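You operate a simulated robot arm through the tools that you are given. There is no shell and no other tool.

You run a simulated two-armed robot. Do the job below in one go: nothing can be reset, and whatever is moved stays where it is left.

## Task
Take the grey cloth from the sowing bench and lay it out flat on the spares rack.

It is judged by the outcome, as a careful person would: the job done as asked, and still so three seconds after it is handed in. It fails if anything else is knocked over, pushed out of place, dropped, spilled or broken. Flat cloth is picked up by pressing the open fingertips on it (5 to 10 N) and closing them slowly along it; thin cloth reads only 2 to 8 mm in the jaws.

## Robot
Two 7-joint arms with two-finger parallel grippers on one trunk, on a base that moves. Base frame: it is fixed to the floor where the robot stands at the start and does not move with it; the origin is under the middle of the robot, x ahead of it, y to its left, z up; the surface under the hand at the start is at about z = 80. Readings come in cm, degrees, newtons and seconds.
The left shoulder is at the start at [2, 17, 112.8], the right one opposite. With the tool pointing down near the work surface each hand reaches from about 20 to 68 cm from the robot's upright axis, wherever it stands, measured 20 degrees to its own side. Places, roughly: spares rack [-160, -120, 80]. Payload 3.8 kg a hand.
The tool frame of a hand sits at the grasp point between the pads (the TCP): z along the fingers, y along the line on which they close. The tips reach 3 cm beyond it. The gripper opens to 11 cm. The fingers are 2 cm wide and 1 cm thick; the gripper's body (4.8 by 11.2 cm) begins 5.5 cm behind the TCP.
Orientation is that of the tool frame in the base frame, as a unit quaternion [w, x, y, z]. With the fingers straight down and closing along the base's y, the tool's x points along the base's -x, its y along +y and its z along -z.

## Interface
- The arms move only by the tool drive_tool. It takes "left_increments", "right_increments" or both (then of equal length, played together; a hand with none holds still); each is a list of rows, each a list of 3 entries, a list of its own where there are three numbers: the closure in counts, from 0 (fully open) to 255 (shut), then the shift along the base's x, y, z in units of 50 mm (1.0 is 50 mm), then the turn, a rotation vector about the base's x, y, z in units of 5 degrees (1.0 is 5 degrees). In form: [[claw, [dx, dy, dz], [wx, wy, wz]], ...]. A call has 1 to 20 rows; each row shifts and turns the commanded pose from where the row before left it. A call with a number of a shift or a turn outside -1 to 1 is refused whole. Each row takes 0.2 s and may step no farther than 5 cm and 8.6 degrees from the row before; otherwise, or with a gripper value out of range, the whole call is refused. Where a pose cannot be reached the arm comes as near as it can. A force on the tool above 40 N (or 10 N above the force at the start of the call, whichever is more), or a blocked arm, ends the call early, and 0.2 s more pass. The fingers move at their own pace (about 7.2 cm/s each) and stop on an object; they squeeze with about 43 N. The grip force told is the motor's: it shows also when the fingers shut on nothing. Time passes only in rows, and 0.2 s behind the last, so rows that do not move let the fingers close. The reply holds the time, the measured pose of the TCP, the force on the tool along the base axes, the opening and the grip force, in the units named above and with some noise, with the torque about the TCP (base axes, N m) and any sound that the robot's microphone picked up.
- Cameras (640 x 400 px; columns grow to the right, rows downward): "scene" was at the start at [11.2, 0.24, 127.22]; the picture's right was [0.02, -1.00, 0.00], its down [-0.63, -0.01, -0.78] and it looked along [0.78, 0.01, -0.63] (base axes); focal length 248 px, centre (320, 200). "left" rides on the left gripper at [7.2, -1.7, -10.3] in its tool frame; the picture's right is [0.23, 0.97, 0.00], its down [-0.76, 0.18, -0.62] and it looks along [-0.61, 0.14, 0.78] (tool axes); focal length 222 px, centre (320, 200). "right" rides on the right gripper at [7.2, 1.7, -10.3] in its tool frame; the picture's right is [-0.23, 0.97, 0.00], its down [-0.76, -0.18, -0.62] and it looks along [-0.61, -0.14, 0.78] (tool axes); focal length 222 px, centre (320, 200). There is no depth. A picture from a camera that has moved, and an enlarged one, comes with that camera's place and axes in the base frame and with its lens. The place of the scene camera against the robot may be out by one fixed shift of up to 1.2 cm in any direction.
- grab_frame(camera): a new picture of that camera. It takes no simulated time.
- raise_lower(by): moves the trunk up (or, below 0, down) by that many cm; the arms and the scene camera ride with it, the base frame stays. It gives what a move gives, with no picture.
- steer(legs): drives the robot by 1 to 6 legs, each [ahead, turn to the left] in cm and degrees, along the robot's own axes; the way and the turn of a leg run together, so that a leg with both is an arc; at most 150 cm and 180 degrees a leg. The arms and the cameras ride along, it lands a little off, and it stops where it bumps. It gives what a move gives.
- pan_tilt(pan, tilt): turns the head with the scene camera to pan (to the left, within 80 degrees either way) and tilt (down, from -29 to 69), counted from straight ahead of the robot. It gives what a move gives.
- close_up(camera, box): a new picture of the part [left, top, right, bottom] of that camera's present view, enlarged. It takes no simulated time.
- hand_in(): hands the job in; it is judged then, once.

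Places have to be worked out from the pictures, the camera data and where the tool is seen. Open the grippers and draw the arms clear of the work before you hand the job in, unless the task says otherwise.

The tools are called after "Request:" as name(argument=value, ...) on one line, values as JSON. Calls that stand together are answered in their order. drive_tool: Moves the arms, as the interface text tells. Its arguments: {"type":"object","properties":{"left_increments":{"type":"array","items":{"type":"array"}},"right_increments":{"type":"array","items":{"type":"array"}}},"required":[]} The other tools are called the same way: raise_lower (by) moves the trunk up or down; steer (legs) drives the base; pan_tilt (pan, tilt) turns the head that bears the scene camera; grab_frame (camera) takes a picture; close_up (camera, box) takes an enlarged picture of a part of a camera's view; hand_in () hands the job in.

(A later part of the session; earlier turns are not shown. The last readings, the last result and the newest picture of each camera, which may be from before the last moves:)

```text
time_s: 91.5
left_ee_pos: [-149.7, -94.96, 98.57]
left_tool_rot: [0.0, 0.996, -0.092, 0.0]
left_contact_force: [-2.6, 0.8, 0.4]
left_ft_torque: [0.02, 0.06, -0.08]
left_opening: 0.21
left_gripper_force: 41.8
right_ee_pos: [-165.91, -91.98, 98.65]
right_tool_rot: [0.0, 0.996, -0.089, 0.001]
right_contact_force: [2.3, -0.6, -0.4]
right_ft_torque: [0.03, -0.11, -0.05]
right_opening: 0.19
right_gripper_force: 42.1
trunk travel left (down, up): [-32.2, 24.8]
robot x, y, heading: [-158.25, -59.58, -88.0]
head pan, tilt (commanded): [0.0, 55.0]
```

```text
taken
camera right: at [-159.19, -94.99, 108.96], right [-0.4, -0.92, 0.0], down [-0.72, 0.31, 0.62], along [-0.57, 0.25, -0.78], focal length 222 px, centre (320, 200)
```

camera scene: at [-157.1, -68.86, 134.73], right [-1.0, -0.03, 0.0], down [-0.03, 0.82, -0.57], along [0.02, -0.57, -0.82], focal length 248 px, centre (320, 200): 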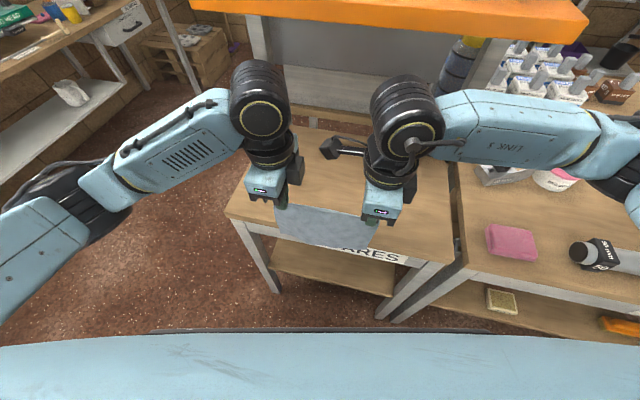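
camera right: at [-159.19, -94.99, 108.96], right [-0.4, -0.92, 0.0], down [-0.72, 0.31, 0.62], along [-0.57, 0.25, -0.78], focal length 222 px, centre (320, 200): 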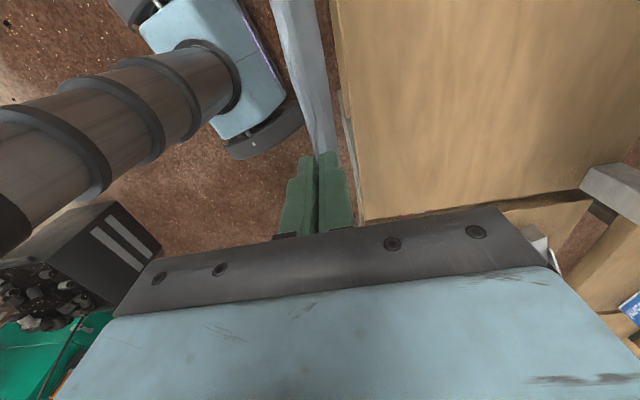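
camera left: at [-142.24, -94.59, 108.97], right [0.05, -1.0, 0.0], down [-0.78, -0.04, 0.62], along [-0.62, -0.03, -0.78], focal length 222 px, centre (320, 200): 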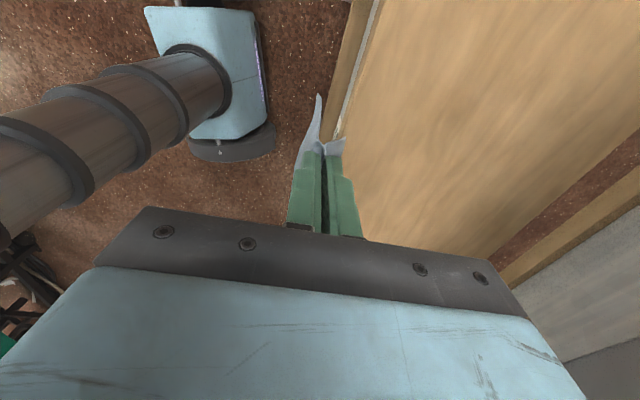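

Both hands are 3.3 cm in front of the shelf edge, parallel to it, cloth bottom just above shelf height. I move both 5.3 cm forward over the shelf and lower 2.5 cm so the hanging edge comes near the wood.

Request:
drive_tool(left_increments=[[255, [-0.034, -0.173, 0], [0, 0, 0]], [255, [-0.034, -0.173, 0], [0, 0, 0]], [255, [-0.034, -0.173, 0], [0, 0, 0]], [255, [-0.034, -0.173, 0], [0, 0, 0]], [255, [-0.034, -0.173, 0], [0, 0, 0]], [255, [-0.034, -0.173, 0], [0, 0, 0]], [255, [0, 0, 0], [0, 0, 0]], [255, [0, 0, -0.12], [0, 0, 0]], [255, [0, 0, -0.12], [0, 0, 0]], [255, [0, 0, -0.12], [0, 0, 0]], [255, [0, 0, -0.12], [0, 0, 0]], [255, [0, 0, 0], [0, 0, 0]], [255, [0, 0, 0], [0, 0, 0]]], right_increments=[[255, [-0.034, -0.173, 0], [0, 0, 0]], [255, [-0.034, -0.173, 0], [0, 0, 0]], [255, [-0.034, -0.173, 0], [0, 0, 0]], [255, [-0.034, -0.173, 0], [0, 0, 0]], [255, [-0.034, -0.173, 0], [0, 0, 0]], [255, [-0.034, -0.173, 0], [0, 0, 0]], [255, [0, 0, 0], [0, 0, 0]], [255, [0, 0, -0.12], [0, 0, 0]], [255, [0, 0, -0.12], [0, 0, 0]], [255, [0, 0, -0.12], [0, 0, 0]], [255, [0, 0, -0.12], [0, 0, 0]], [255, [0, 0, 0], [0, 0, 0]], [255, [0, 0, 0], [0, 0, 0]]])

Request:
close_up(camera="scene", box=[210, 80, 470, 300])

Request:
grab_frame(camera="left")

Request:
grab_frame(camera="right")

```text
time_s: 94.3
left_ee_pos: [-150.6, -100.19, 96.1]
left_tool_rot: [-0.001, 0.996, -0.091, -0.001]
left_contact_force: [-2.6, 0.4, -0.5]
left_ft_torque: [0.01, 0.05, -0.08]
left_opening: 0.22
left_gripper_force: 42.6
right_ee_pos: [-166.93, -97.14, 96.3]
right_tool_rot: [0.0, 0.996, -0.089, 0.001]
right_contact_force: [3.5, -0.4, -0.1]
right_ft_torque: [0.0, -0.07, -0.03]
right_opening: 0.22
right_gripper_force: 41.6
trunk travel left (down, up): [-32.2, 24.8]
robot x, y, heading: [-157.96, -59.62, -88.4]
head pan, tilt (commanded): [0.0, 55.0]
```

```text
1.82 times, centred on (340, 190) of scene
camera zoom: at [-157.09, -68.86, 134.72], right [-1.0, -0.04, 0.0], down [-0.03, 0.82, -0.57], along [0.02, -0.57, -0.82], focal length 452 px, centre (284, 218)
```

zoom: 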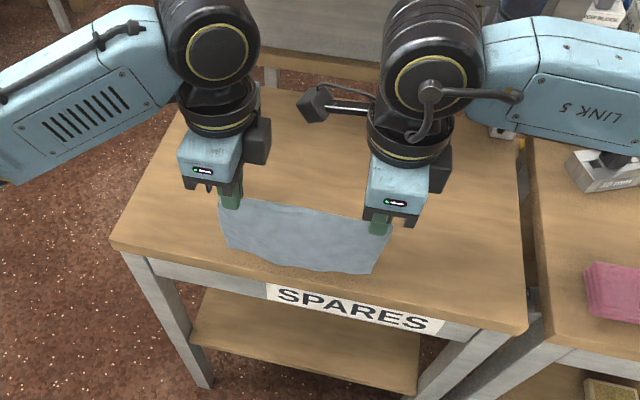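

```text
taken
camera left: at [-143.26, -99.78, 106.57], right [0.05, -1.0, 0.0], down [-0.78, -0.04, 0.62], along [-0.62, -0.03, -0.78], focal length 222 px, centre (320, 200)
```

left: 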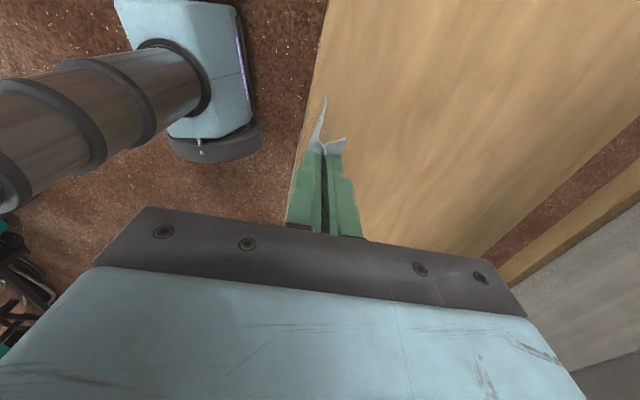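

```text
taken
camera right: at [-160.21, -100.16, 106.51], right [-0.4, -0.92, 0.0], down [-0.72, 0.31, 0.62], along [-0.57, 0.25, -0.78], focal length 222 px, centre (320, 200)
```

right: 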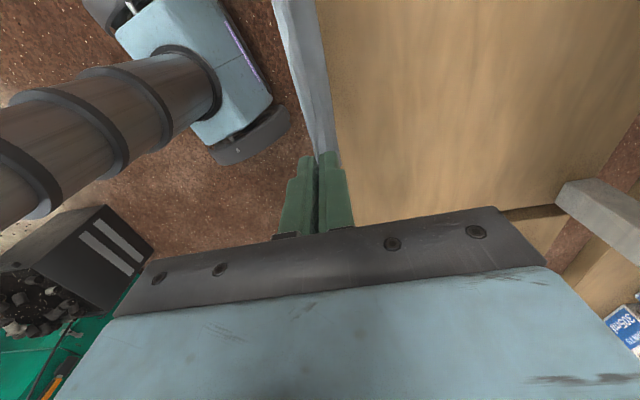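

The hanging edge is over the shelf at d≈2 cm, just above the wood. Now I lay it: both hands go forward and down together at 45°, first about two thirds of the way.

Request:
drive_tool(left_increments=[[255, [0, 0, -0.16], [0, 0, 0]], [255, [-0.0306, -0.157, -0.16], [0, 0, 0]], [255, [-0.0306, -0.157, -0.16], [0, 0, 0]], [255, [-0.0306, -0.157, -0.16], [0, 0, 0]], [255, [-0.0306, -0.157, -0.16], [0, 0, 0]], [255, [-0.0306, -0.157, -0.16], [0, 0, 0]], [255, [-0.0306, -0.157, -0.16], [0, 0, 0]], [255, [-0.0306, -0.157, -0.16], [0, 0, 0]], [255, [-0.0306, -0.157, -0.16], [0, 0, 0]], [255, [-0.0306, -0.157, -0.16], [0, 0, 0]]], right_increments=[[255, [0, 0, -0.16], [0, 0, 0]], [255, [-0.0306, -0.157, -0.16], [0, 0, 0]], [255, [-0.0306, -0.157, -0.16], [0, 0, 0]], [255, [-0.0306, -0.157, -0.16], [0, 0, 0]], [255, [-0.0306, -0.157, -0.16], [0, 0, 0]], [255, [-0.0306, -0.157, -0.16], [0, 0, 0]], [255, [-0.0306, -0.157, -0.16], [0, 0, 0]], [255, [-0.0306, -0.157, -0.16], [0, 0, 0]], [255, [-0.0306, -0.157, -0.16], [0, 0, 0]], [255, [-0.0306, -0.157, -0.16], [0, 0, 0]]])

Request:
close_up(camera="scene", box=[210, 80, 470, 300])

Request:
grab_frame(camera="left")

Request:
grab_frame(camera="right")

```text
time_s: 96.5
left_ee_pos: [-152.06, -107.35, 88.07]
left_tool_rot: [0.0, 0.996, -0.091, 0.0]
left_contact_force: [-2.7, 1.1, 0.1]
left_ft_torque: [0.04, 0.06, -0.02]
left_opening: 0.23
left_gripper_force: 42.9
right_ee_pos: [-168.36, -104.19, 88.11]
right_tool_rot: [-0.001, 0.996, -0.089, 0.0]
right_contact_force: [2.4, -1.0, -0.2]
right_ft_torque: [0.02, -0.06, -0.06]
right_opening: 0.19
right_gripper_force: 41.9
trunk travel left (down, up): [-32.2, 24.8]
robot x, y, heading: [-157.74, -59.44, -87.7]
head pan, tilt (commanded): [0.0, 55.0]
```

```text
1.82 times, centred on (340, 190) of scene
camera zoom: at [-157.11, -68.89, 134.72], right [-1.0, -0.04, 0.0], down [-0.03, 0.82, -0.57], along [0.02, -0.57, -0.82], focal length 452 px, centre (284, 218)
```

zoom: 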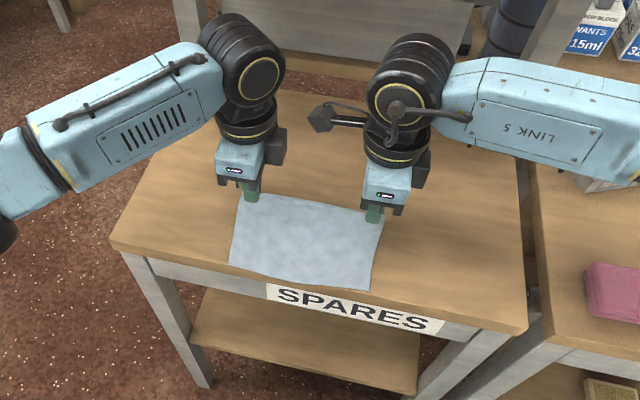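

```text
taken
camera left: at [-144.6, -106.85, 98.55], right [0.05, -1.0, 0.0], down [-0.78, -0.04, 0.62], along [-0.62, -0.03, -0.78], focal length 222 px, centre (320, 200)
```

left: 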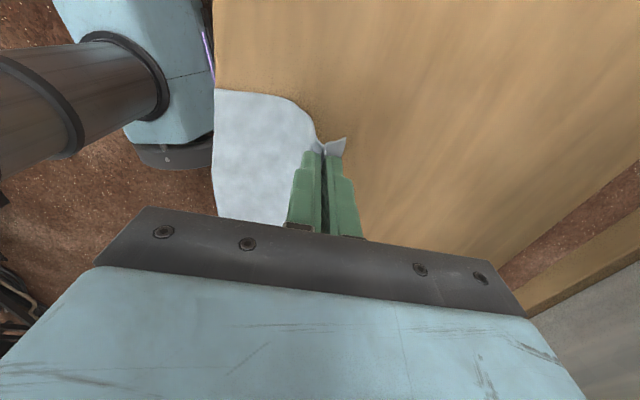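

```text
taken
camera right: at [-161.54, -107.23, 98.46], right [-0.4, -0.92, 0.0], down [-0.72, 0.31, 0.62], along [-0.57, 0.25, -0.78], focal length 222 px, centre (320, 200)
```

right: 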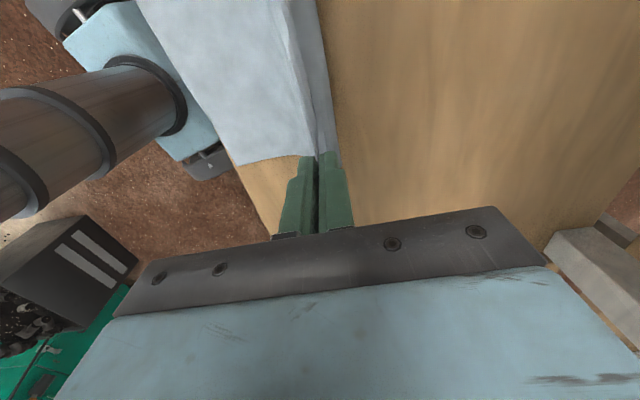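

The cloth lies down nicely, but its near edge sits right at the front rim of the shelf (d≈0.5–1 cm). I finish lowering and then drag it about 2.5 cm further back onto the shelf.

Request:
drive_tool(left_increments=[[255, [-0.03, -0.153, -0.15], [0, 0, 0]], [255, [-0.03, -0.153, -0.15], [0, 0, 0]], [255, [-0.03, -0.153, -0.15], [0, 0, 0]], [255, [-0.03, -0.153, -0.15], [0, 0, 0]], [255, [-0.03, -0.153, -0.13], [0, 0, 0]], [255, [-0.03, -0.153, -0.1], [0, 0, 0]], [255, [-0.02, -0.1, -0.03], [0, 0, 0]], [255, [-0.02, -0.1, 0], [0, 0, 0]], [255, [-0.02, -0.1, 0], [0, 0, 0]], [255, [-0.02, -0.1, 0], [0, 0, 0]]], right_increments=[[255, [-0.03, -0.153, -0.15], [0, 0, 0]], [255, [-0.03, -0.153, -0.15], [0, 0, 0]], [255, [-0.03, -0.153, -0.15], [0, 0, 0]], [255, [-0.03, -0.153, -0.15], [0, 0, 0]], [255, [-0.03, -0.153, -0.13], [0, 0, 0]], [255, [-0.03, -0.153, -0.1], [0, 0, 0]], [255, [-0.02, -0.1, -0.03], [0, 0, 0]], [255, [-0.02, -0.1, 0], [0, 0, 0]], [255, [-0.02, -0.1, 0], [0, 0, 0]], [255, [-0.02, -0.1, 0], [0, 0, 0]]])

Request:
close_up(camera="scene", box=[210, 80, 470, 300])

Request:
grab_frame(camera="left")

Request:
grab_frame(camera="right")

```text
time_s: 98.7
left_ee_pos: [-153.42, -113.77, 83.75]
left_tool_rot: [0.0, 0.996, -0.091, 0.0]
left_contact_force: [-2.4, 0.6, 0.1]
left_ft_torque: [0.04, 0.05, -0.04]
left_opening: 0.19
left_gripper_force: 42.3
right_ee_pos: [-169.77, -110.68, 83.95]
right_tool_rot: [0.0, 0.996, -0.089, 0.001]
right_contact_force: [3.8, -0.6, 1.0]
right_ft_torque: [0.0, -0.11, -0.04]
right_opening: 0.2
right_gripper_force: 42.5
trunk travel left (down, up): [-32.2, 24.8]
robot x, y, heading: [-158.06, -59.68, -88.0]
head pan, tilt (commanded): [0.0, 55.0]
```

```text
1.82 times, centred on (340, 190) of scene
camera zoom: at [-157.11, -68.87, 134.72], right [-1.0, -0.04, 0.0], down [-0.03, 0.82, -0.57], along [0.02, -0.57, -0.82], focal length 452 px, centre (284, 218)
```

zoom: 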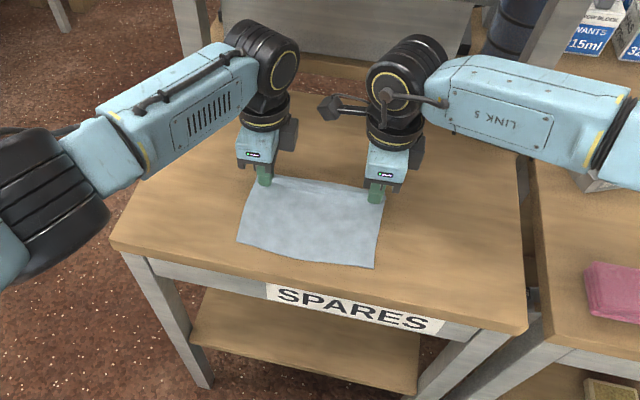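

```text
taken
camera left: at [-145.96, -113.28, 94.24], right [0.05, -1.0, 0.0], down [-0.78, -0.04, 0.62], along [-0.62, -0.03, -0.78], focal length 222 px, centre (320, 200)
```

left: 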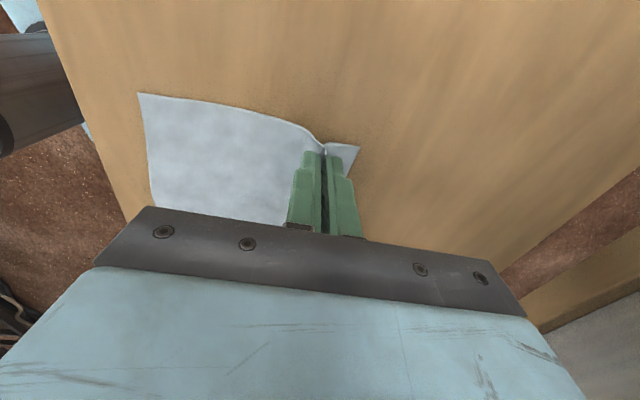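

```text
taken
camera right: at [-162.93, -113.72, 94.3], right [-0.4, -0.92, 0.0], down [-0.72, 0.31, 0.62], along [-0.57, 0.25, -0.78], focal length 222 px, centre (320, 200)
```

right: 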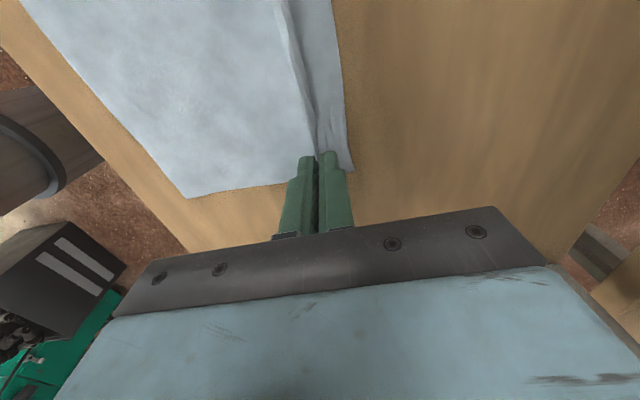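

The cloth lies flat with its near edge about 4.5 cm inside the shelf. Only the pinched fold remains; I lower the tips gently until they press lightly on the cloth.

Request:
drive_tool(left_increments=[[255, [0, 0, -0.02], [0, 0, 0]], [255, [0, 0, -0.02], [0, 0, 0]], [255, [0, 0, -0.02], [0, 0, 0]]], right_increments=[[255, [0, 0, -0.02], [0, 0, 0]], [255, [0, 0, -0.02], [0, 0, 0]], [255, [0, 0, -0.02], [0, 0, 0]]])

```text
time_s: 99.5
left_ee_pos: [-153.38, -113.68, 83.36]
left_tool_rot: [-0.001, 0.996, -0.09, 0.0]
left_contact_force: [-3.9, 0.3, 0.4]
left_ft_torque: [0.02, 0.09, -0.06]
left_opening: 0.24
left_gripper_force: 42.2
right_ee_pos: [-169.77, -110.87, 83.59]
right_tool_rot: [0.0, 0.996, -0.089, 0.001]
right_contact_force: [3.4, -0.6, 1.4]
right_ft_torque: [-0.01, -0.1, -0.05]
right_opening: 0.23
right_gripper_force: 42.2
trunk travel left (down, up): [-32.2, 24.8]
robot x, y, heading: [-157.98, -59.34, -87.6]
head pan, tilt (commanded): [0.0, 55.0]
```

Not in firm contact yet (z 83.4 and 83.6). I step a few tenths further down.

Request:
drive_tool(left_increments=[[255, [0, 0, -0.016], [0, 0, 0]], [255, [0, 0, -0.016], [0, 0, 0]], [255, [0, 0, 0], [0, 0, 0]]], right_increments=[[255, [0, 0, -0.02], [0, 0, 0]], [255, [0, 0, -0.02], [0, 0, 0]], [255, [0, 0, -0.016], [0, 0, 0]]])

```text
time_s: 100.3
left_ee_pos: [-153.34, -113.69, 83.21]
left_tool_rot: [-0.001, 0.996, -0.091, 0.0]
left_contact_force: [-3.8, 0.4, -0.5]
left_ft_torque: [0.0, 0.09, -0.05]
left_opening: 0.19
left_gripper_force: 42.2
right_ee_pos: [-169.69, -110.8, 83.47]
right_tool_rot: [-0.001, 0.996, -0.089, 0.001]
right_contact_force: [3.2, -0.6, -0.4]
right_ft_torque: [-0.01, -0.09, -0.05]
right_opening: 0.23
right_gripper_force: 41.9
trunk travel left (down, up): [-32.2, 24.8]
robot x, y, heading: [-158.22, -59.78, -88.0]
head pan, tilt (commanded): [0.0, 55.0]
```

Still no contact force. I continue down by a few millimetres in small steps.

Request:
drive_tool(left_increments=[[255, [0, 0, -0.016], [0, 0, 0]], [255, [0, 0, -0.016], [0, 0, 0]], [255, [0, 0, 0], [0, 0, 0]]], right_increments=[[255, [0, 0, -0.02], [0, 0, 0]], [255, [0, 0, -0.02], [0, 0, 0]], [255, [0, 0, -0.02], [0, 0, 0]]])

```text
time_s: 101.1
left_ee_pos: [-153.31, -113.7, 83.13]
left_tool_rot: [0.001, 0.996, -0.091, 0.0]
left_contact_force: [-2.9, -0.3, 4.0]
left_ft_torque: [-0.01, 0.06, -0.06]
left_opening: 0.24
left_gripper_force: 42.3
right_ee_pos: [-169.68, -110.65, 83.2]
right_tool_rot: [0.001, 0.996, -0.089, 0.001]
right_contact_force: [3.1, -1.4, 4.4]
right_ft_torque: [0.0, -0.06, -0.03]
right_opening: 0.22
right_gripper_force: 42.1
trunk travel left (down, up): [-32.2, 24.8]
robot x, y, heading: [-157.77, -59.95, -88.0]
head pan, tilt (commanded): [0.0, 55.0]
```

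Both tips now press with about 4 N. I open both grippers slowly, moving the hands forward at half the rate so the near fingers stay still and the far fingers draw the fold out.

Request:
drive_tool(left_increments=[[250, [0, 0, 0], [0, 0, 0]], [245, [-0.0041, -0.0212, 0], [0, 0, 0]], [240, [-0.0041, -0.0212, 0], [0, 0, 0]], [235, [-0.0041, -0.0212, 0], [0, 0, 0]], [230, [-0.0041, -0.0212, 0], [0, 0, 0]], [225, [-0.0041, -0.0212, 0], [0, 0, 0]], [220, [-0.0041, -0.0212, 0], [0, 0, 0]], [215, [-0.0041, -0.0212, 0], [0, 0, 0]]], right_increments=[[250, [0, 0, 0], [0, 0, 0]], [245, [-0.0041, -0.0212, 0], [0, 0, 0]], [240, [-0.0041, -0.0212, 0], [0, 0, 0]], [235, [-0.0041, -0.0212, 0], [0, 0, 0]], [230, [-0.0041, -0.0212, 0], [0, 0, 0]], [225, [-0.0041, -0.0212, 0], [0, 0, 0]], [220, [-0.0041, -0.0212, 0], [0, 0, 0]], [215, [-0.0041, -0.0212, 0], [0, 0, 0]]])

Request:
close_up(camera="left", box=[200, 80, 440, 240])

Request:
close_up(camera="right", box=[200, 80, 440, 240])

```text
time_s: 102.9
left_ee_pos: [-153.56, -114.54, 83.14]
left_tool_rot: [0.0, 0.996, -0.091, 0.0]
left_contact_force: [0.4, 0.7, 2.1]
left_ft_torque: [0.04, -0.03, -0.04]
left_opening: 1.72
left_gripper_force: 0.1
right_ee_pos: [-169.78, -111.45, 83.1]
right_tool_rot: [0.0, 0.996, -0.089, 0.001]
right_contact_force: [0.2, 2.2, 5.9]
right_ft_torque: [0.05, 0.02, -0.03]
right_opening: 1.71
right_gripper_force: 0.0
trunk travel left (down, up): [-32.2, 24.8]
robot x, y, heading: [-158.16, -59.46, -87.8]
head pan, tilt (commanded): [0.0, 55.0]
```

```text
2.50 times, centred on (320, 160) of left
camera zoom: at [-146.03, -114.09, 93.66], right [0.05, -1.0, 0.0], down [-0.78, -0.04, 0.62], along [-0.62, -0.03, -0.78], focal length 555 px, centre (320, 300)
```

zoom: 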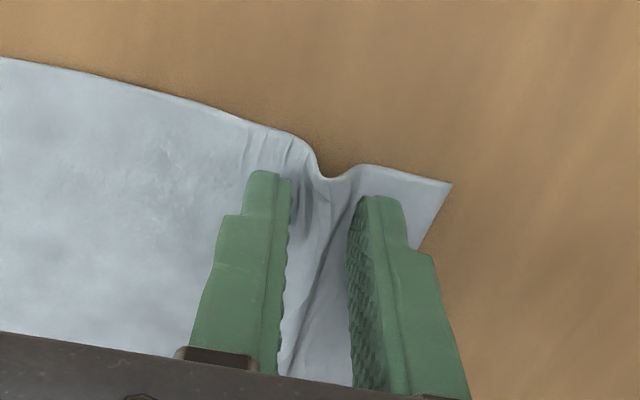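

```text
2.50 times, centred on (320, 160) of right
camera zoom: at [-163.05, -114.42, 93.42], right [-0.4, -0.92, 0.0], down [-0.72, 0.31, 0.62], along [-0.57, 0.25, -0.78], focal length 555 px, centre (320, 300)
```

zoom: 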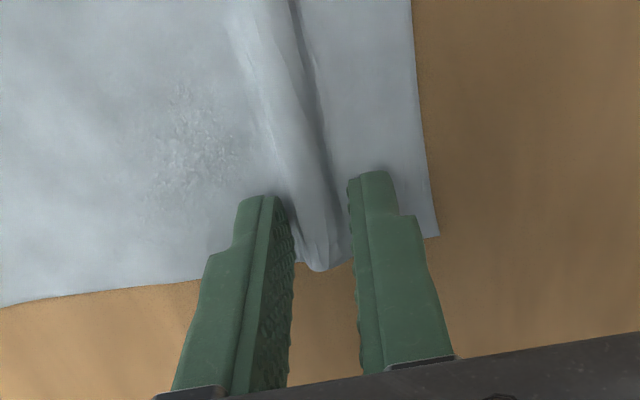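

The fold is opening as hoped. I press the left a hair more and continue opening to about 4 cm.

Request:
drive_tool(left_increments=[[210, [-0.0041, -0.0212, -0.008], [0, 0, 0]], [205, [-0.0041, -0.0212, -0.004], [0, 0, 0]], [200, [-0.0041, -0.0212, 0], [0, 0, 0]], [195, [-0.0041, -0.0212, 0], [0, 0, 0]], [190, [-0.0041, -0.0212, 0], [0, 0, 0]], [185, [-0.0041, -0.0212, 0], [0, 0, 0]], [180, [-0.0041, -0.0212, 0], [0, 0, 0]], [175, [-0.0041, -0.0212, 0], [0, 0, 0]], [170, [-0.0041, -0.0212, 0], [0, 0, 0]], [165, [-0.0041, -0.0212, 0], [0, 0, 0]], [160, [-0.0041, -0.0212, 0], [0, 0, 0]]], right_increments=[[210, [-0.0041, -0.0212, 0], [0, 0, 0]], [205, [-0.0041, -0.0212, 0], [0, 0, 0]], [200, [-0.0041, -0.0212, 0], [0, 0, 0]], [195, [-0.0041, -0.0212, 0], [0, 0, 0]], [190, [-0.0041, -0.0212, 0], [0, 0, 0]], [185, [-0.0041, -0.0212, 0], [0, 0, 0]], [180, [-0.0041, -0.0212, 0], [0, 0, 0]], [175, [-0.0041, -0.0212, 0], [0, 0, 0]], [170, [-0.0041, -0.0212, 0], [0, 0, 0]], [165, [-0.0041, -0.0212, 0], [0, 0, 0]], [160, [-0.0041, -0.0212, 0], [0, 0, 0]]])

Request:
close_up(camera="left", box=[200, 80, 440, 240])

Request:
close_up(camera="right", box=[200, 80, 440, 240])

Request:
close_up(camera="scene", box=[210, 80, 470, 300])

```text
time_s: 105.3
left_ee_pos: [-153.7, -115.66, 83.09]
left_tool_rot: [0.001, 0.996, -0.092, 0.0]
left_contact_force: [-0.3, 2.0, 4.5]
left_ft_torque: [0.03, -0.02, -0.03]
left_opening: 4.02
left_gripper_force: 0.2
right_ee_pos: [-169.91, -112.77, 83.29]
right_tool_rot: [-0.001, 0.996, -0.088, 0.001]
right_contact_force: [0.5, 0.9, 3.5]
right_ft_torque: [0.01, -0.05, -0.03]
right_opening: 4.02
right_gripper_force: 0.1
trunk travel left (down, up): [-32.2, 24.8]
robot x, y, heading: [-158.19, -59.17, -88.0]
head pan, tilt (commanded): [0.0, 55.0]
```

```text
2.50 times, centred on (320, 160) of left
camera zoom: at [-146.27, -115.28, 93.65], right [0.05, -1.0, 0.0], down [-0.78, -0.03, 0.62], along [-0.62, -0.03, -0.78], focal length 555 px, centre (320, 300)
```

zoom: 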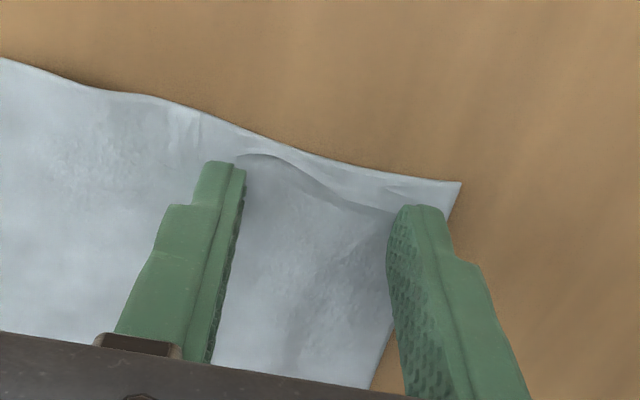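

```text
2.50 times, centred on (320, 160) of right
camera zoom: at [-163.16, -115.67, 93.44], right [-0.4, -0.92, 0.0], down [-0.72, 0.31, 0.62], along [-0.57, 0.25, -0.78], focal length 555 px, centre (320, 300)
```

zoom: 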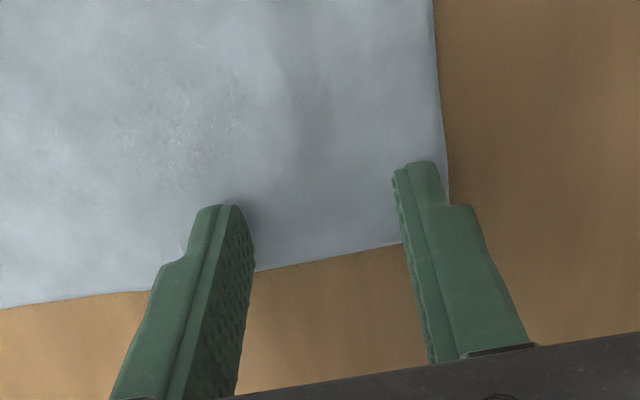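

```text
1.82 times, centred on (340, 190) of scene
camera zoom: at [-157.08, -68.77, 134.73], right [-1.0, -0.04, 0.0], down [-0.03, 0.82, -0.57], along [0.02, -0.57, -0.82], focal length 452 px, centre (284, 218)
```

zoom: 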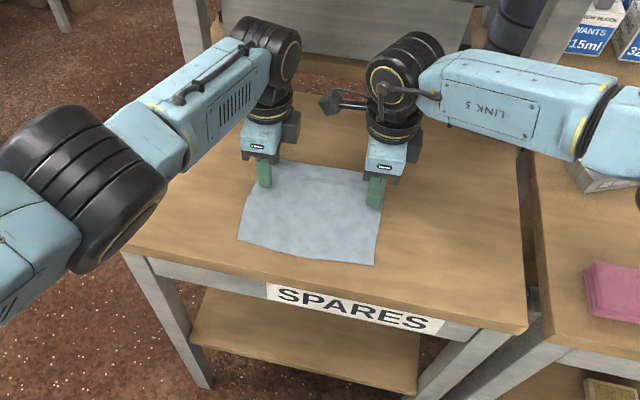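

The cloth is spread flat, with just a small ripple near its far left corner. I lift both hands straight up 3 cm (still well below the orange shelf) and look.

Request:
drive_tool(left_increments=[[160, [0, 0, 0.02], [0, 0, 0]], [160, [0, 0, 0.04], [0, 0, 0]], [160, [0, 0, 0.08], [0, 0, 0]], [160, [0, 0, 0.14], [0, 0, 0]], [160, [0, 0, 0.16], [0, 0, 0]], [160, [0, 0, 0.16], [0, 0, 0]]], right_increments=[[160, [0, 0, 0.02], [0, 0, 0]], [160, [0, 0, 0.04], [0, 0, 0]], [160, [0, 0, 0.08], [0, 0, 0]], [160, [0, 0, 0.14], [0, 0, 0]], [160, [0, 0, 0.16], [0, 0, 0]], [160, [0, 0, 0.16], [0, 0, 0]]])

Request:
grab_frame(camera="left")

Request:
grab_frame(camera="right")

Request:
close_up(camera="scene", box=[230, 130, 430, 270])

```text
time_s: 106.7
left_ee_pos: [-153.75, -115.68, 86.08]
left_tool_rot: [0.0, 0.996, -0.091, 0.0]
left_contact_force: [0.2, 0.4, 0.2]
left_ft_torque: [0.01, -0.02, 0.01]
left_opening: 4.09
left_gripper_force: 0.1
right_ee_pos: [-169.87, -112.79, 86.22]
right_tool_rot: [0.0, 0.996, -0.088, 0.001]
right_contact_force: [-0.9, 0.0, -1.4]
right_ft_torque: [0.02, -0.03, 0.0]
right_opening: 4.09
right_gripper_force: 0.0
trunk travel left (down, up): [-32.2, 24.8]
robot x, y, heading: [-158.24, -59.64, -88.3]
head pan, tilt (commanded): [0.0, 55.0]
```

```text
taken
camera left: at [-146.33, -115.31, 96.55], right [0.05, -1.0, 0.0], down [-0.78, -0.04, 0.62], along [-0.62, -0.03, -0.78], focal length 222 px, centre (320, 200)
```

left: 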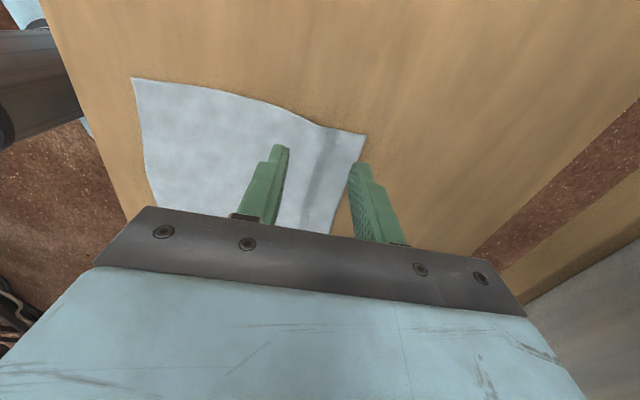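

```text
taken
camera right: at [-163.15, -115.74, 96.43], right [-0.4, -0.92, 0.0], down [-0.72, 0.31, 0.62], along [-0.57, 0.25, -0.78], focal length 222 px, centre (320, 200)
```

right: 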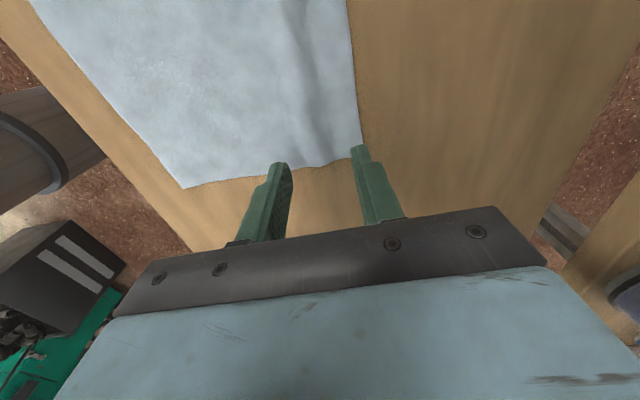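

```text
2.86 times, centred on (330, 200) of scene
camera zoom: at [-157.09, -68.86, 134.72], right [-1.0, -0.04, 0.0], down [-0.03, 0.82, -0.57], along [0.02, -0.57, -0.82], focal length 710 px, centre (291, 200)
```

zoom: 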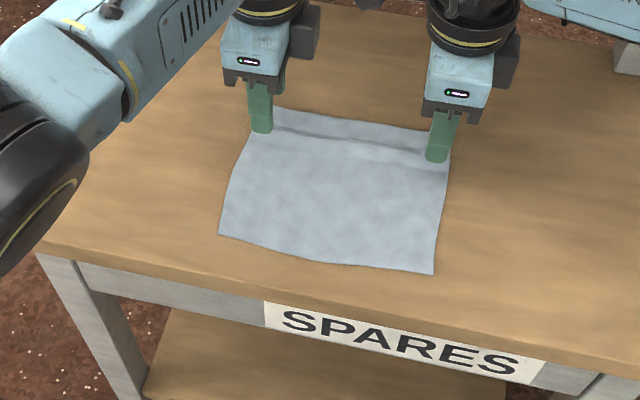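

The cloth is laid out with only a faint ridge where the fold was. I look closely at it before deciding whether to smooth it.

Request:
close_up(camera="left", box=[120, 60, 400, 235])

Request:
close_up(camera="right", box=[160, 0, 440, 200])

```text
2.29 times, centred on (260, 148) of left
camera zoom: at [-146.33, -115.31, 96.55], right [0.05, -1.0, 0.0], down [-0.78, -0.04, 0.62], along [-0.62, -0.03, -0.78], focal length 508 px, centre (457, 320)
```

zoom: 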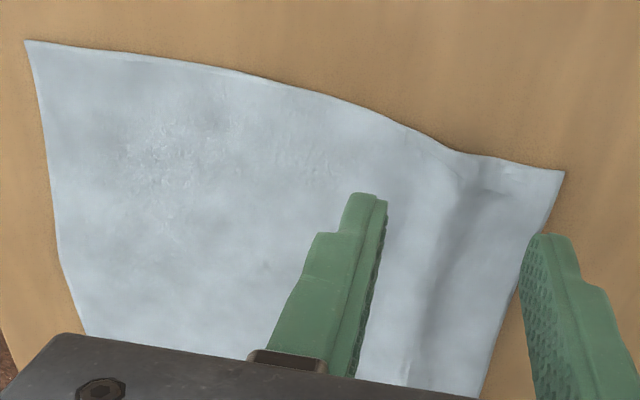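

```text
2.00 times, centred on (300, 100) of right
camera zoom: at [-163.15, -115.74, 96.43], right [-0.4, -0.92, 0.0], down [-0.72, 0.31, 0.62], along [-0.57, 0.25, -0.78], focal length 444 px, centre (360, 400)
```

zoom: 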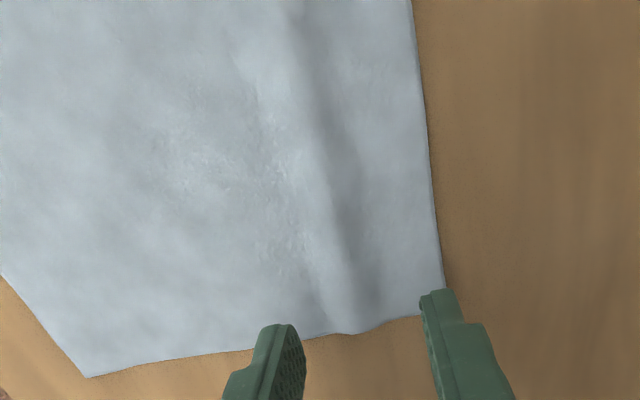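

There is about 0.5 cm of slack left as a low ripple between the finger positions. I'll smooth it: shift both hands 0.5 cm back, press the near fingers on the main part and the far fingers on the edge strip, and stretch slightly by opening.

Request:
drive_tool(left_increments=[[160, [0.019, 0.098, 0], [0, 0, 0]], [160, [0, 0, -0.18], [0, 0, 0]], [160, [0, 0, -0.18], [0, 0, 0]], [160, [0, 0, -0.12], [0, 0, 0]], [160, [0, 0, -0.06], [0, 0, 0]], [160, [0, 0, -0.02], [0, 0, 0]], [160, [0, 0, -0.02], [0, 0, 0]]], right_increments=[[160, [0.019, 0.098, 0], [0, 0, 0]], [160, [0, 0, -0.18], [0, 0, 0]], [160, [0, 0, -0.18], [0, 0, 0]], [160, [0, 0, -0.12], [0, 0, 0]], [160, [0, 0, -0.06], [0, 0, 0]], [160, [0, 0, -0.02], [0, 0, 0]], [160, [0, 0, -0.02], [0, 0, 0]]])

Request:
close_up(camera="left", box=[200, 80, 440, 240])

Request:
close_up(camera="right", box=[200, 80, 440, 240])

```text
time_s: 108.3
left_ee_pos: [-153.83, -115.22, 83.17]
left_tool_rot: [0.0, 0.996, -0.091, -0.001]
left_contact_force: [-0.1, 0.5, -0.5]
left_ft_torque: [0.01, 0.03, -0.01]
left_opening: 4.1
left_gripper_force: 0.1
right_ee_pos: [-169.97, -112.28, 83.25]
right_tool_rot: [0.0, 0.996, -0.089, 0.001]
right_contact_force: [0.0, 0.3, 0.1]
right_ft_torque: [0.01, 0.0, -0.01]
right_opening: 4.11
right_gripper_force: 0.0
trunk travel left (down, up): [-32.2, 24.8]
robot x, y, heading: [-158.4, -59.54, -88.0]
head pan, tilt (commanded): [0.0, 55.0]
```

```text
2.50 times, centred on (320, 160) of left
camera zoom: at [-146.19, -114.82, 93.72], right [0.05, -1.0, 0.0], down [-0.78, -0.04, 0.62], along [-0.62, -0.03, -0.78], focal length 555 px, centre (320, 300)
```

zoom: 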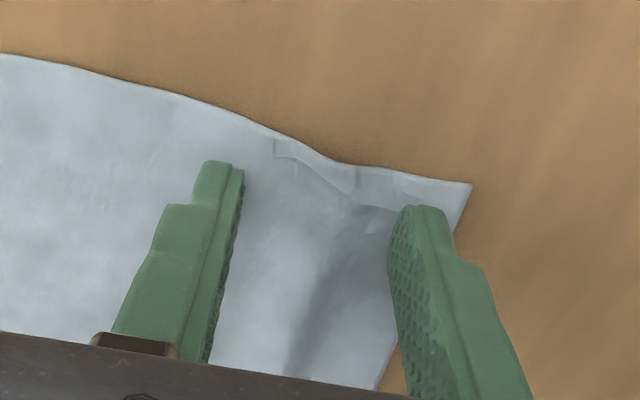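

```text
2.50 times, centred on (320, 160) of right
camera zoom: at [-163.21, -115.25, 93.49], right [-0.4, -0.92, 0.0], down [-0.72, 0.31, 0.62], along [-0.57, 0.25, -0.78], focal length 555 px, centre (320, 300)
```

zoom: 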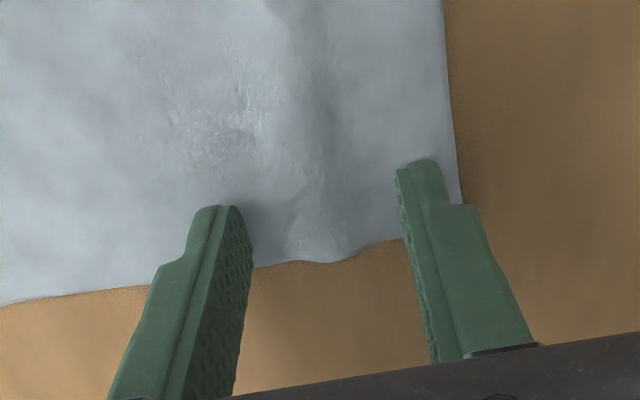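

The fingers straddle the ripple and the far tips are inside the edge. I press a little further down until 4–6 N.

Request:
drive_tool(left_increments=[[160, [0, 0, -0.016], [0, 0, 0]], [160, [0, 0, -0.016], [0, 0, 0]], [160, [0, 0, 0], [0, 0, 0]]], right_increments=[[160, [0, 0, -0.016], [0, 0, 0]], [160, [0, 0, -0.016], [0, 0, 0]], [160, [0, 0, 0], [0, 0, 0]]])

```text
time_s: 109.1
left_ee_pos: [-153.64, -115.06, 83.14]
left_tool_rot: [0.001, 0.996, -0.092, 0.001]
left_contact_force: [0.3, 0.5, 6.8]
left_ft_torque: [-0.04, -0.03, 0.01]
left_opening: 4.1
left_gripper_force: 0.1
right_ee_pos: [-170.02, -112.18, 83.2]
right_tool_rot: [0.001, 0.996, -0.089, 0.001]
right_contact_force: [-1.5, -2.4, 3.9]
right_ft_torque: [-0.04, 0.01, -0.02]
right_opening: 4.12
right_gripper_force: 0.3
trunk travel left (down, up): [-32.2, 24.8]
robot x, y, heading: [-158.47, -59.65, -88.0]
head pan, tilt (commanded): [0.0, 55.0]
```

Pressed with 6.8 and 3.9 N. I open by about 0.8 cm slowly, hands moving forward at half rate, to draw the slack out.

Request:
drive_tool(left_increments=[[156, [-0.0033, -0.017, 0], [0, 0, 0]], [152, [-0.0033, -0.017, 0], [0, 0, 0]], [148, [-0.0033, -0.017, 0], [0, 0, 0]], [144, [-0.0033, -0.017, 0], [0, 0, 0]], [140, [-0.0033, -0.017, 0], [0, 0, 0]], [140, [0, 0, 0], [0, 0, 0]]], right_increments=[[156, [-0.0033, -0.017, -0.006], [0, 0, 0]], [152, [-0.0033, -0.017, 0], [0, 0, 0]], [148, [-0.0033, -0.017, 0], [0, 0, 0]], [144, [-0.0033, -0.017, 0], [0, 0, 0]], [140, [-0.0033, -0.017, 0], [0, 0, 0]], [140, [0, 0, 0], [0, 0, 0]]])

Request:
close_up(camera="left", box=[200, 80, 440, 240])

Request:
close_up(camera="right", box=[200, 80, 440, 240])

```text
time_s: 110.5
left_ee_pos: [-153.79, -115.51, 83.2]
left_tool_rot: [0.001, 0.996, -0.092, 0.0]
left_contact_force: [0.5, 1.9, 7.9]
left_ft_torque: [0.06, 0.01, -0.02]
left_opening: 4.77
left_gripper_force: 0.1
right_ee_pos: [-170.09, -112.49, 83.13]
right_tool_rot: [0.001, 0.996, -0.089, 0.001]
right_contact_force: [-0.4, 4.5, 12.8]
right_ft_torque: [0.17, 0.0, -0.05]
right_opening: 4.74
right_gripper_force: 0.0
trunk travel left (down, up): [-32.2, 24.8]
robot x, y, heading: [-158.21, -59.72, -88.0]
head pan, tilt (commanded): [0.0, 55.0]
```

```text
2.50 times, centred on (320, 160) of left
camera zoom: at [-146.23, -115.08, 93.64], right [0.05, -1.0, 0.0], down [-0.78, -0.04, 0.62], along [-0.62, -0.03, -0.78], focal length 555 px, centre (320, 300)
```

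zoom: 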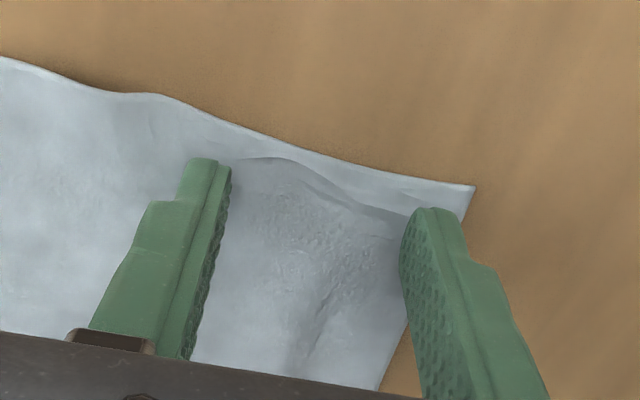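

```text
2.50 times, centred on (320, 160) of right
camera zoom: at [-163.23, -115.52, 93.42], right [-0.4, -0.92, 0.0], down [-0.72, 0.31, 0.62], along [-0.57, 0.25, -0.78], focal length 555 px, centre (320, 300)
```

zoom: 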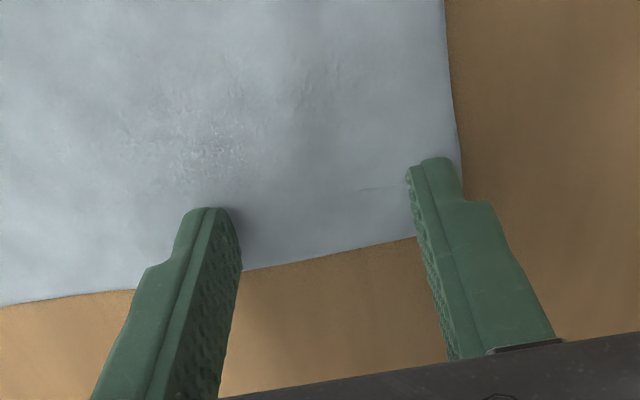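

Stretched between the fingers, the ripple is nearly gone. I lift both hands gently straight up 3 cm and look again.

Request:
drive_tool(left_increments=[[140, [0, 0, 0.01], [0, 0, 0]], [140, [0, 0, 0.02], [0, 0, 0]], [140, [0, 0, 0.04], [0, 0, 0]], [140, [0, 0, 0.1], [0, 0, 0]], [140, [0, 0, 0.16], [0, 0, 0]], [140, [0, 0, 0.16], [0, 0, 0]], [140, [0, 0, 0.1], [0, 0, 0]]], right_increments=[[140, [0, 0, 0.01], [0, 0, 0]], [140, [0, 0, 0.02], [0, 0, 0]], [140, [0, 0, 0.04], [0, 0, 0]], [140, [0, 0, 0.1], [0, 0, 0]], [140, [0, 0, 0.16], [0, 0, 0]], [140, [0, 0, 0.16], [0, 0, 0]], [140, [0, 0, 0.1], [0, 0, 0]]])

Request:
close_up(camera="left", box=[120, 60, 400, 235])

Request:
close_up(camera="right", box=[160, 0, 440, 200])

Request:
close_up(camera="scene", box=[230, 130, 430, 270])

```text
time_s: 112.1
left_ee_pos: [-153.64, -115.68, 86.03]
left_tool_rot: [0.001, 0.996, -0.091, 0.0]
left_contact_force: [-0.4, -0.3, 0.1]
left_ft_torque: [-0.01, 0.0, -0.02]
left_opening: 4.96
left_gripper_force: 0.1
right_ee_pos: [-170.03, -112.6, 85.82]
right_tool_rot: [-0.001, 0.996, -0.088, 0.0]
right_contact_force: [-0.9, 0.1, -0.4]
right_ft_torque: [0.0, 0.01, -0.01]
right_opening: 4.99
right_gripper_force: 0.0
trunk travel left (down, up): [-32.2, 24.8]
robot x, y, heading: [-158.03, -59.69, -87.9]
head pan, tilt (commanded): [0.0, 55.0]
```

```text
2.29 times, centred on (260, 148) of left
camera zoom: at [-146.24, -115.34, 96.52], right [0.05, -1.0, 0.0], down [-0.78, -0.04, 0.62], along [-0.62, -0.03, -0.78], focal length 508 px, centre (457, 320)
```

zoom: 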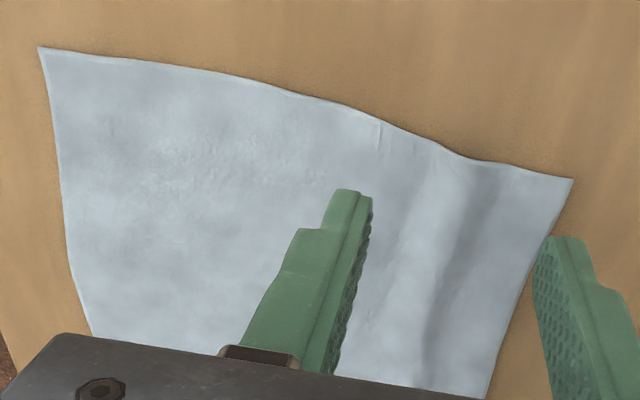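

```text
2.00 times, centred on (300, 100) of right
camera zoom: at [-163.18, -115.64, 96.18], right [-0.4, -0.92, 0.0], down [-0.72, 0.31, 0.62], along [-0.57, 0.25, -0.78], focal length 444 px, centre (360, 400)
```

zoom: 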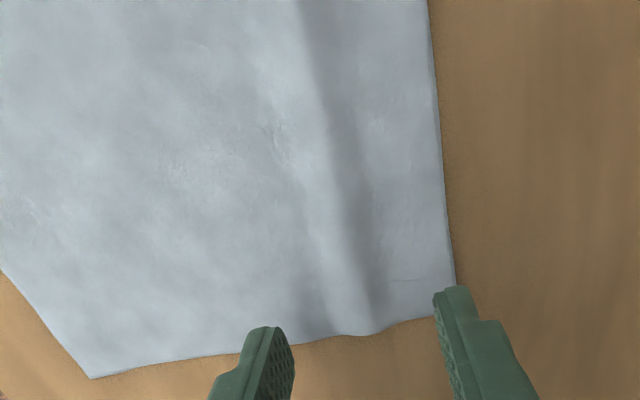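

```text
2.86 times, centred on (330, 200) of scene
camera zoom: at [-157.09, -68.86, 134.72], right [-1.0, -0.04, 0.0], down [-0.03, 0.82, -0.57], along [0.02, -0.57, -0.82], focal length 710 px, centre (291, 200)
```

zoom: 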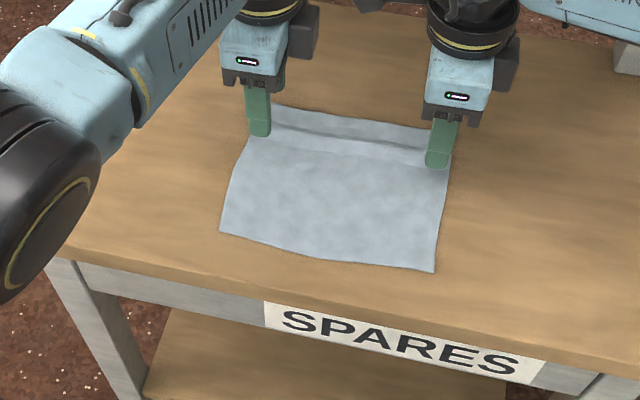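

A faint ridge remains although the cloth is fully spread (≈16.5 of 17 cm). I back both hands out from under the orange shelf at low height, then view the cloth from above without the hands in the way.

Request:
drive_tool(left_increments=[[140, [0, 0, 0.15], [0, 0, 0]], [140, [0, 0, 0.15], [0, 0, 0]], [140, [0.04, 0.2, 0], [0, 0, 0]], [140, [0.04, 0.2, 0], [0, 0, 0]], [140, [0.04, 0.2, 0], [0, 0, 0]], [140, [0.04, 0.2, 0], [0, 0, 0]], [140, [0.04, 0.2, 0], [0, 0, 0]], [140, [0.04, 0.2, 0], [0, 0, 0]], [140, [0.04, 0.2, 0], [0, 0, 0]], [140, [0.04, 0.2, 0], [0, 0, 0]], [140, [0.04, 0.2, 0], [0, 0, 0]], [140, [0.04, 0.2, 0], [0, 0, 0]], [140, [0.04, 0.2, 0], [0, 0, 0]], [140, [0.04, 0.2, 0], [0, 0, 0]], [140, [0.04, 0.2, 0], [0, 0, 0]], [140, [0.04, 0.2, 0], [0, 0, 0]], [140, [0.04, 0.2, 0], [0, 0, 0]], [140, [0.04, 0.2, 0], [0, 0, 0]], [140, [0.04, 0.2, 0], [0, 0, 0]], [140, [0.04, 0.2, 0], [0, 0, 0]]], right_increments=[[140, [0, 0, 0.15], [0, 0, 0]], [140, [0, 0, 0.15], [0, 0, 0]], [140, [0.04, 0.2, 0], [0, 0, 0]], [140, [0.04, 0.2, 0], [0, 0, 0]], [140, [0.04, 0.2, 0], [0, 0, 0]], [140, [0.04, 0.2, 0], [0, 0, 0]], [140, [0.04, 0.2, 0], [0, 0, 0]], [140, [0.04, 0.2, 0], [0, 0, 0]], [140, [0.04, 0.2, 0], [0, 0, 0]], [140, [0.04, 0.2, 0], [0, 0, 0]], [140, [0.04, 0.2, 0], [0, 0, 0]], [140, [0.04, 0.2, 0], [0, 0, 0]], [140, [0.04, 0.2, 0], [0, 0, 0]], [140, [0.04, 0.2, 0], [0, 0, 0]], [140, [0.04, 0.2, 0], [0, 0, 0]], [140, [0.04, 0.2, 0], [0, 0, 0]], [140, [0.04, 0.2, 0], [0, 0, 0]], [140, [0.04, 0.2, 0], [0, 0, 0]], [140, [0.04, 0.2, 0], [0, 0, 0]], [140, [0.04, 0.2, 0], [0, 0, 0]]])

Request:
grab_frame(camera="scene")

Request:
close_up(camera="scene", box=[230, 100, 430, 260])

```text
time_s: 116.3
left_ee_pos: [-150.06, -97.57, 87.49]
left_tool_rot: [0.0, 0.996, -0.091, 0.0]
left_contact_force: [-0.3, -0.3, -0.8]
left_ft_torque: [-0.03, 0.01, 0.0]
left_opening: 4.95
left_gripper_force: 0.1
right_ee_pos: [-166.45, -94.46, 87.54]
right_tool_rot: [0.0, 0.996, -0.089, 0.001]
right_contact_force: [0.5, -1.2, 0.0]
right_ft_torque: [-0.02, -0.01, 0.02]
right_opening: 4.95
right_gripper_force: 0.1
trunk travel left (down, up): [-32.2, 24.8]
robot x, y, heading: [-157.73, -59.51, -88.2]
head pan, tilt (commanded): [0.0, 55.0]
```

```text
taken
camera scene: at [-157.08, -68.84, 134.73], right [-1.0, -0.04, 0.0], down [-0.03, 0.82, -0.57], along [0.02, -0.57, -0.82], focal length 248 px, centre (320, 200)
```

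scene: 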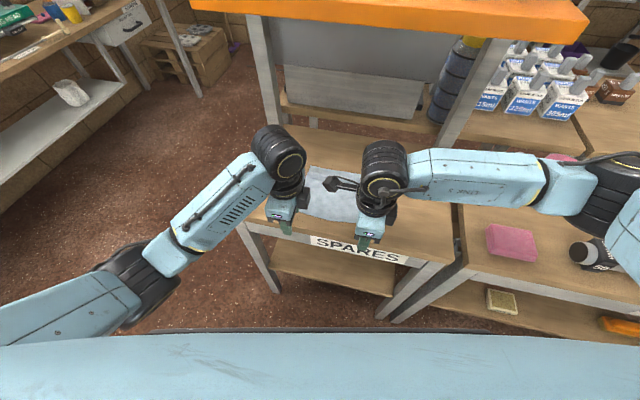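

```text
2.50 times, centred on (330, 180) of scene
camera zoom: at [-157.08, -68.84, 134.73], right [-1.0, -0.04, 0.0], down [-0.03, 0.82, -0.57], along [0.02, -0.57, -0.82], focal length 621 px, centre (295, 250)
```

zoom: 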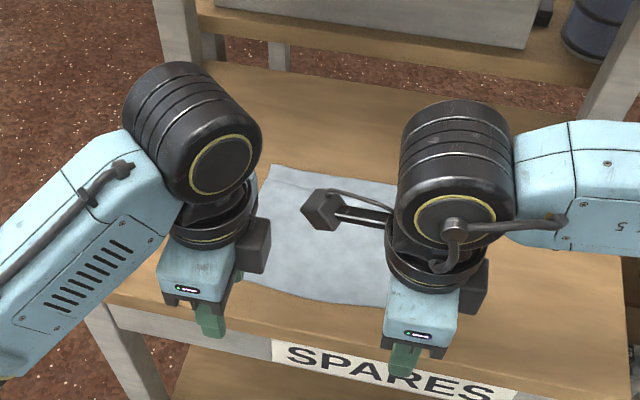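

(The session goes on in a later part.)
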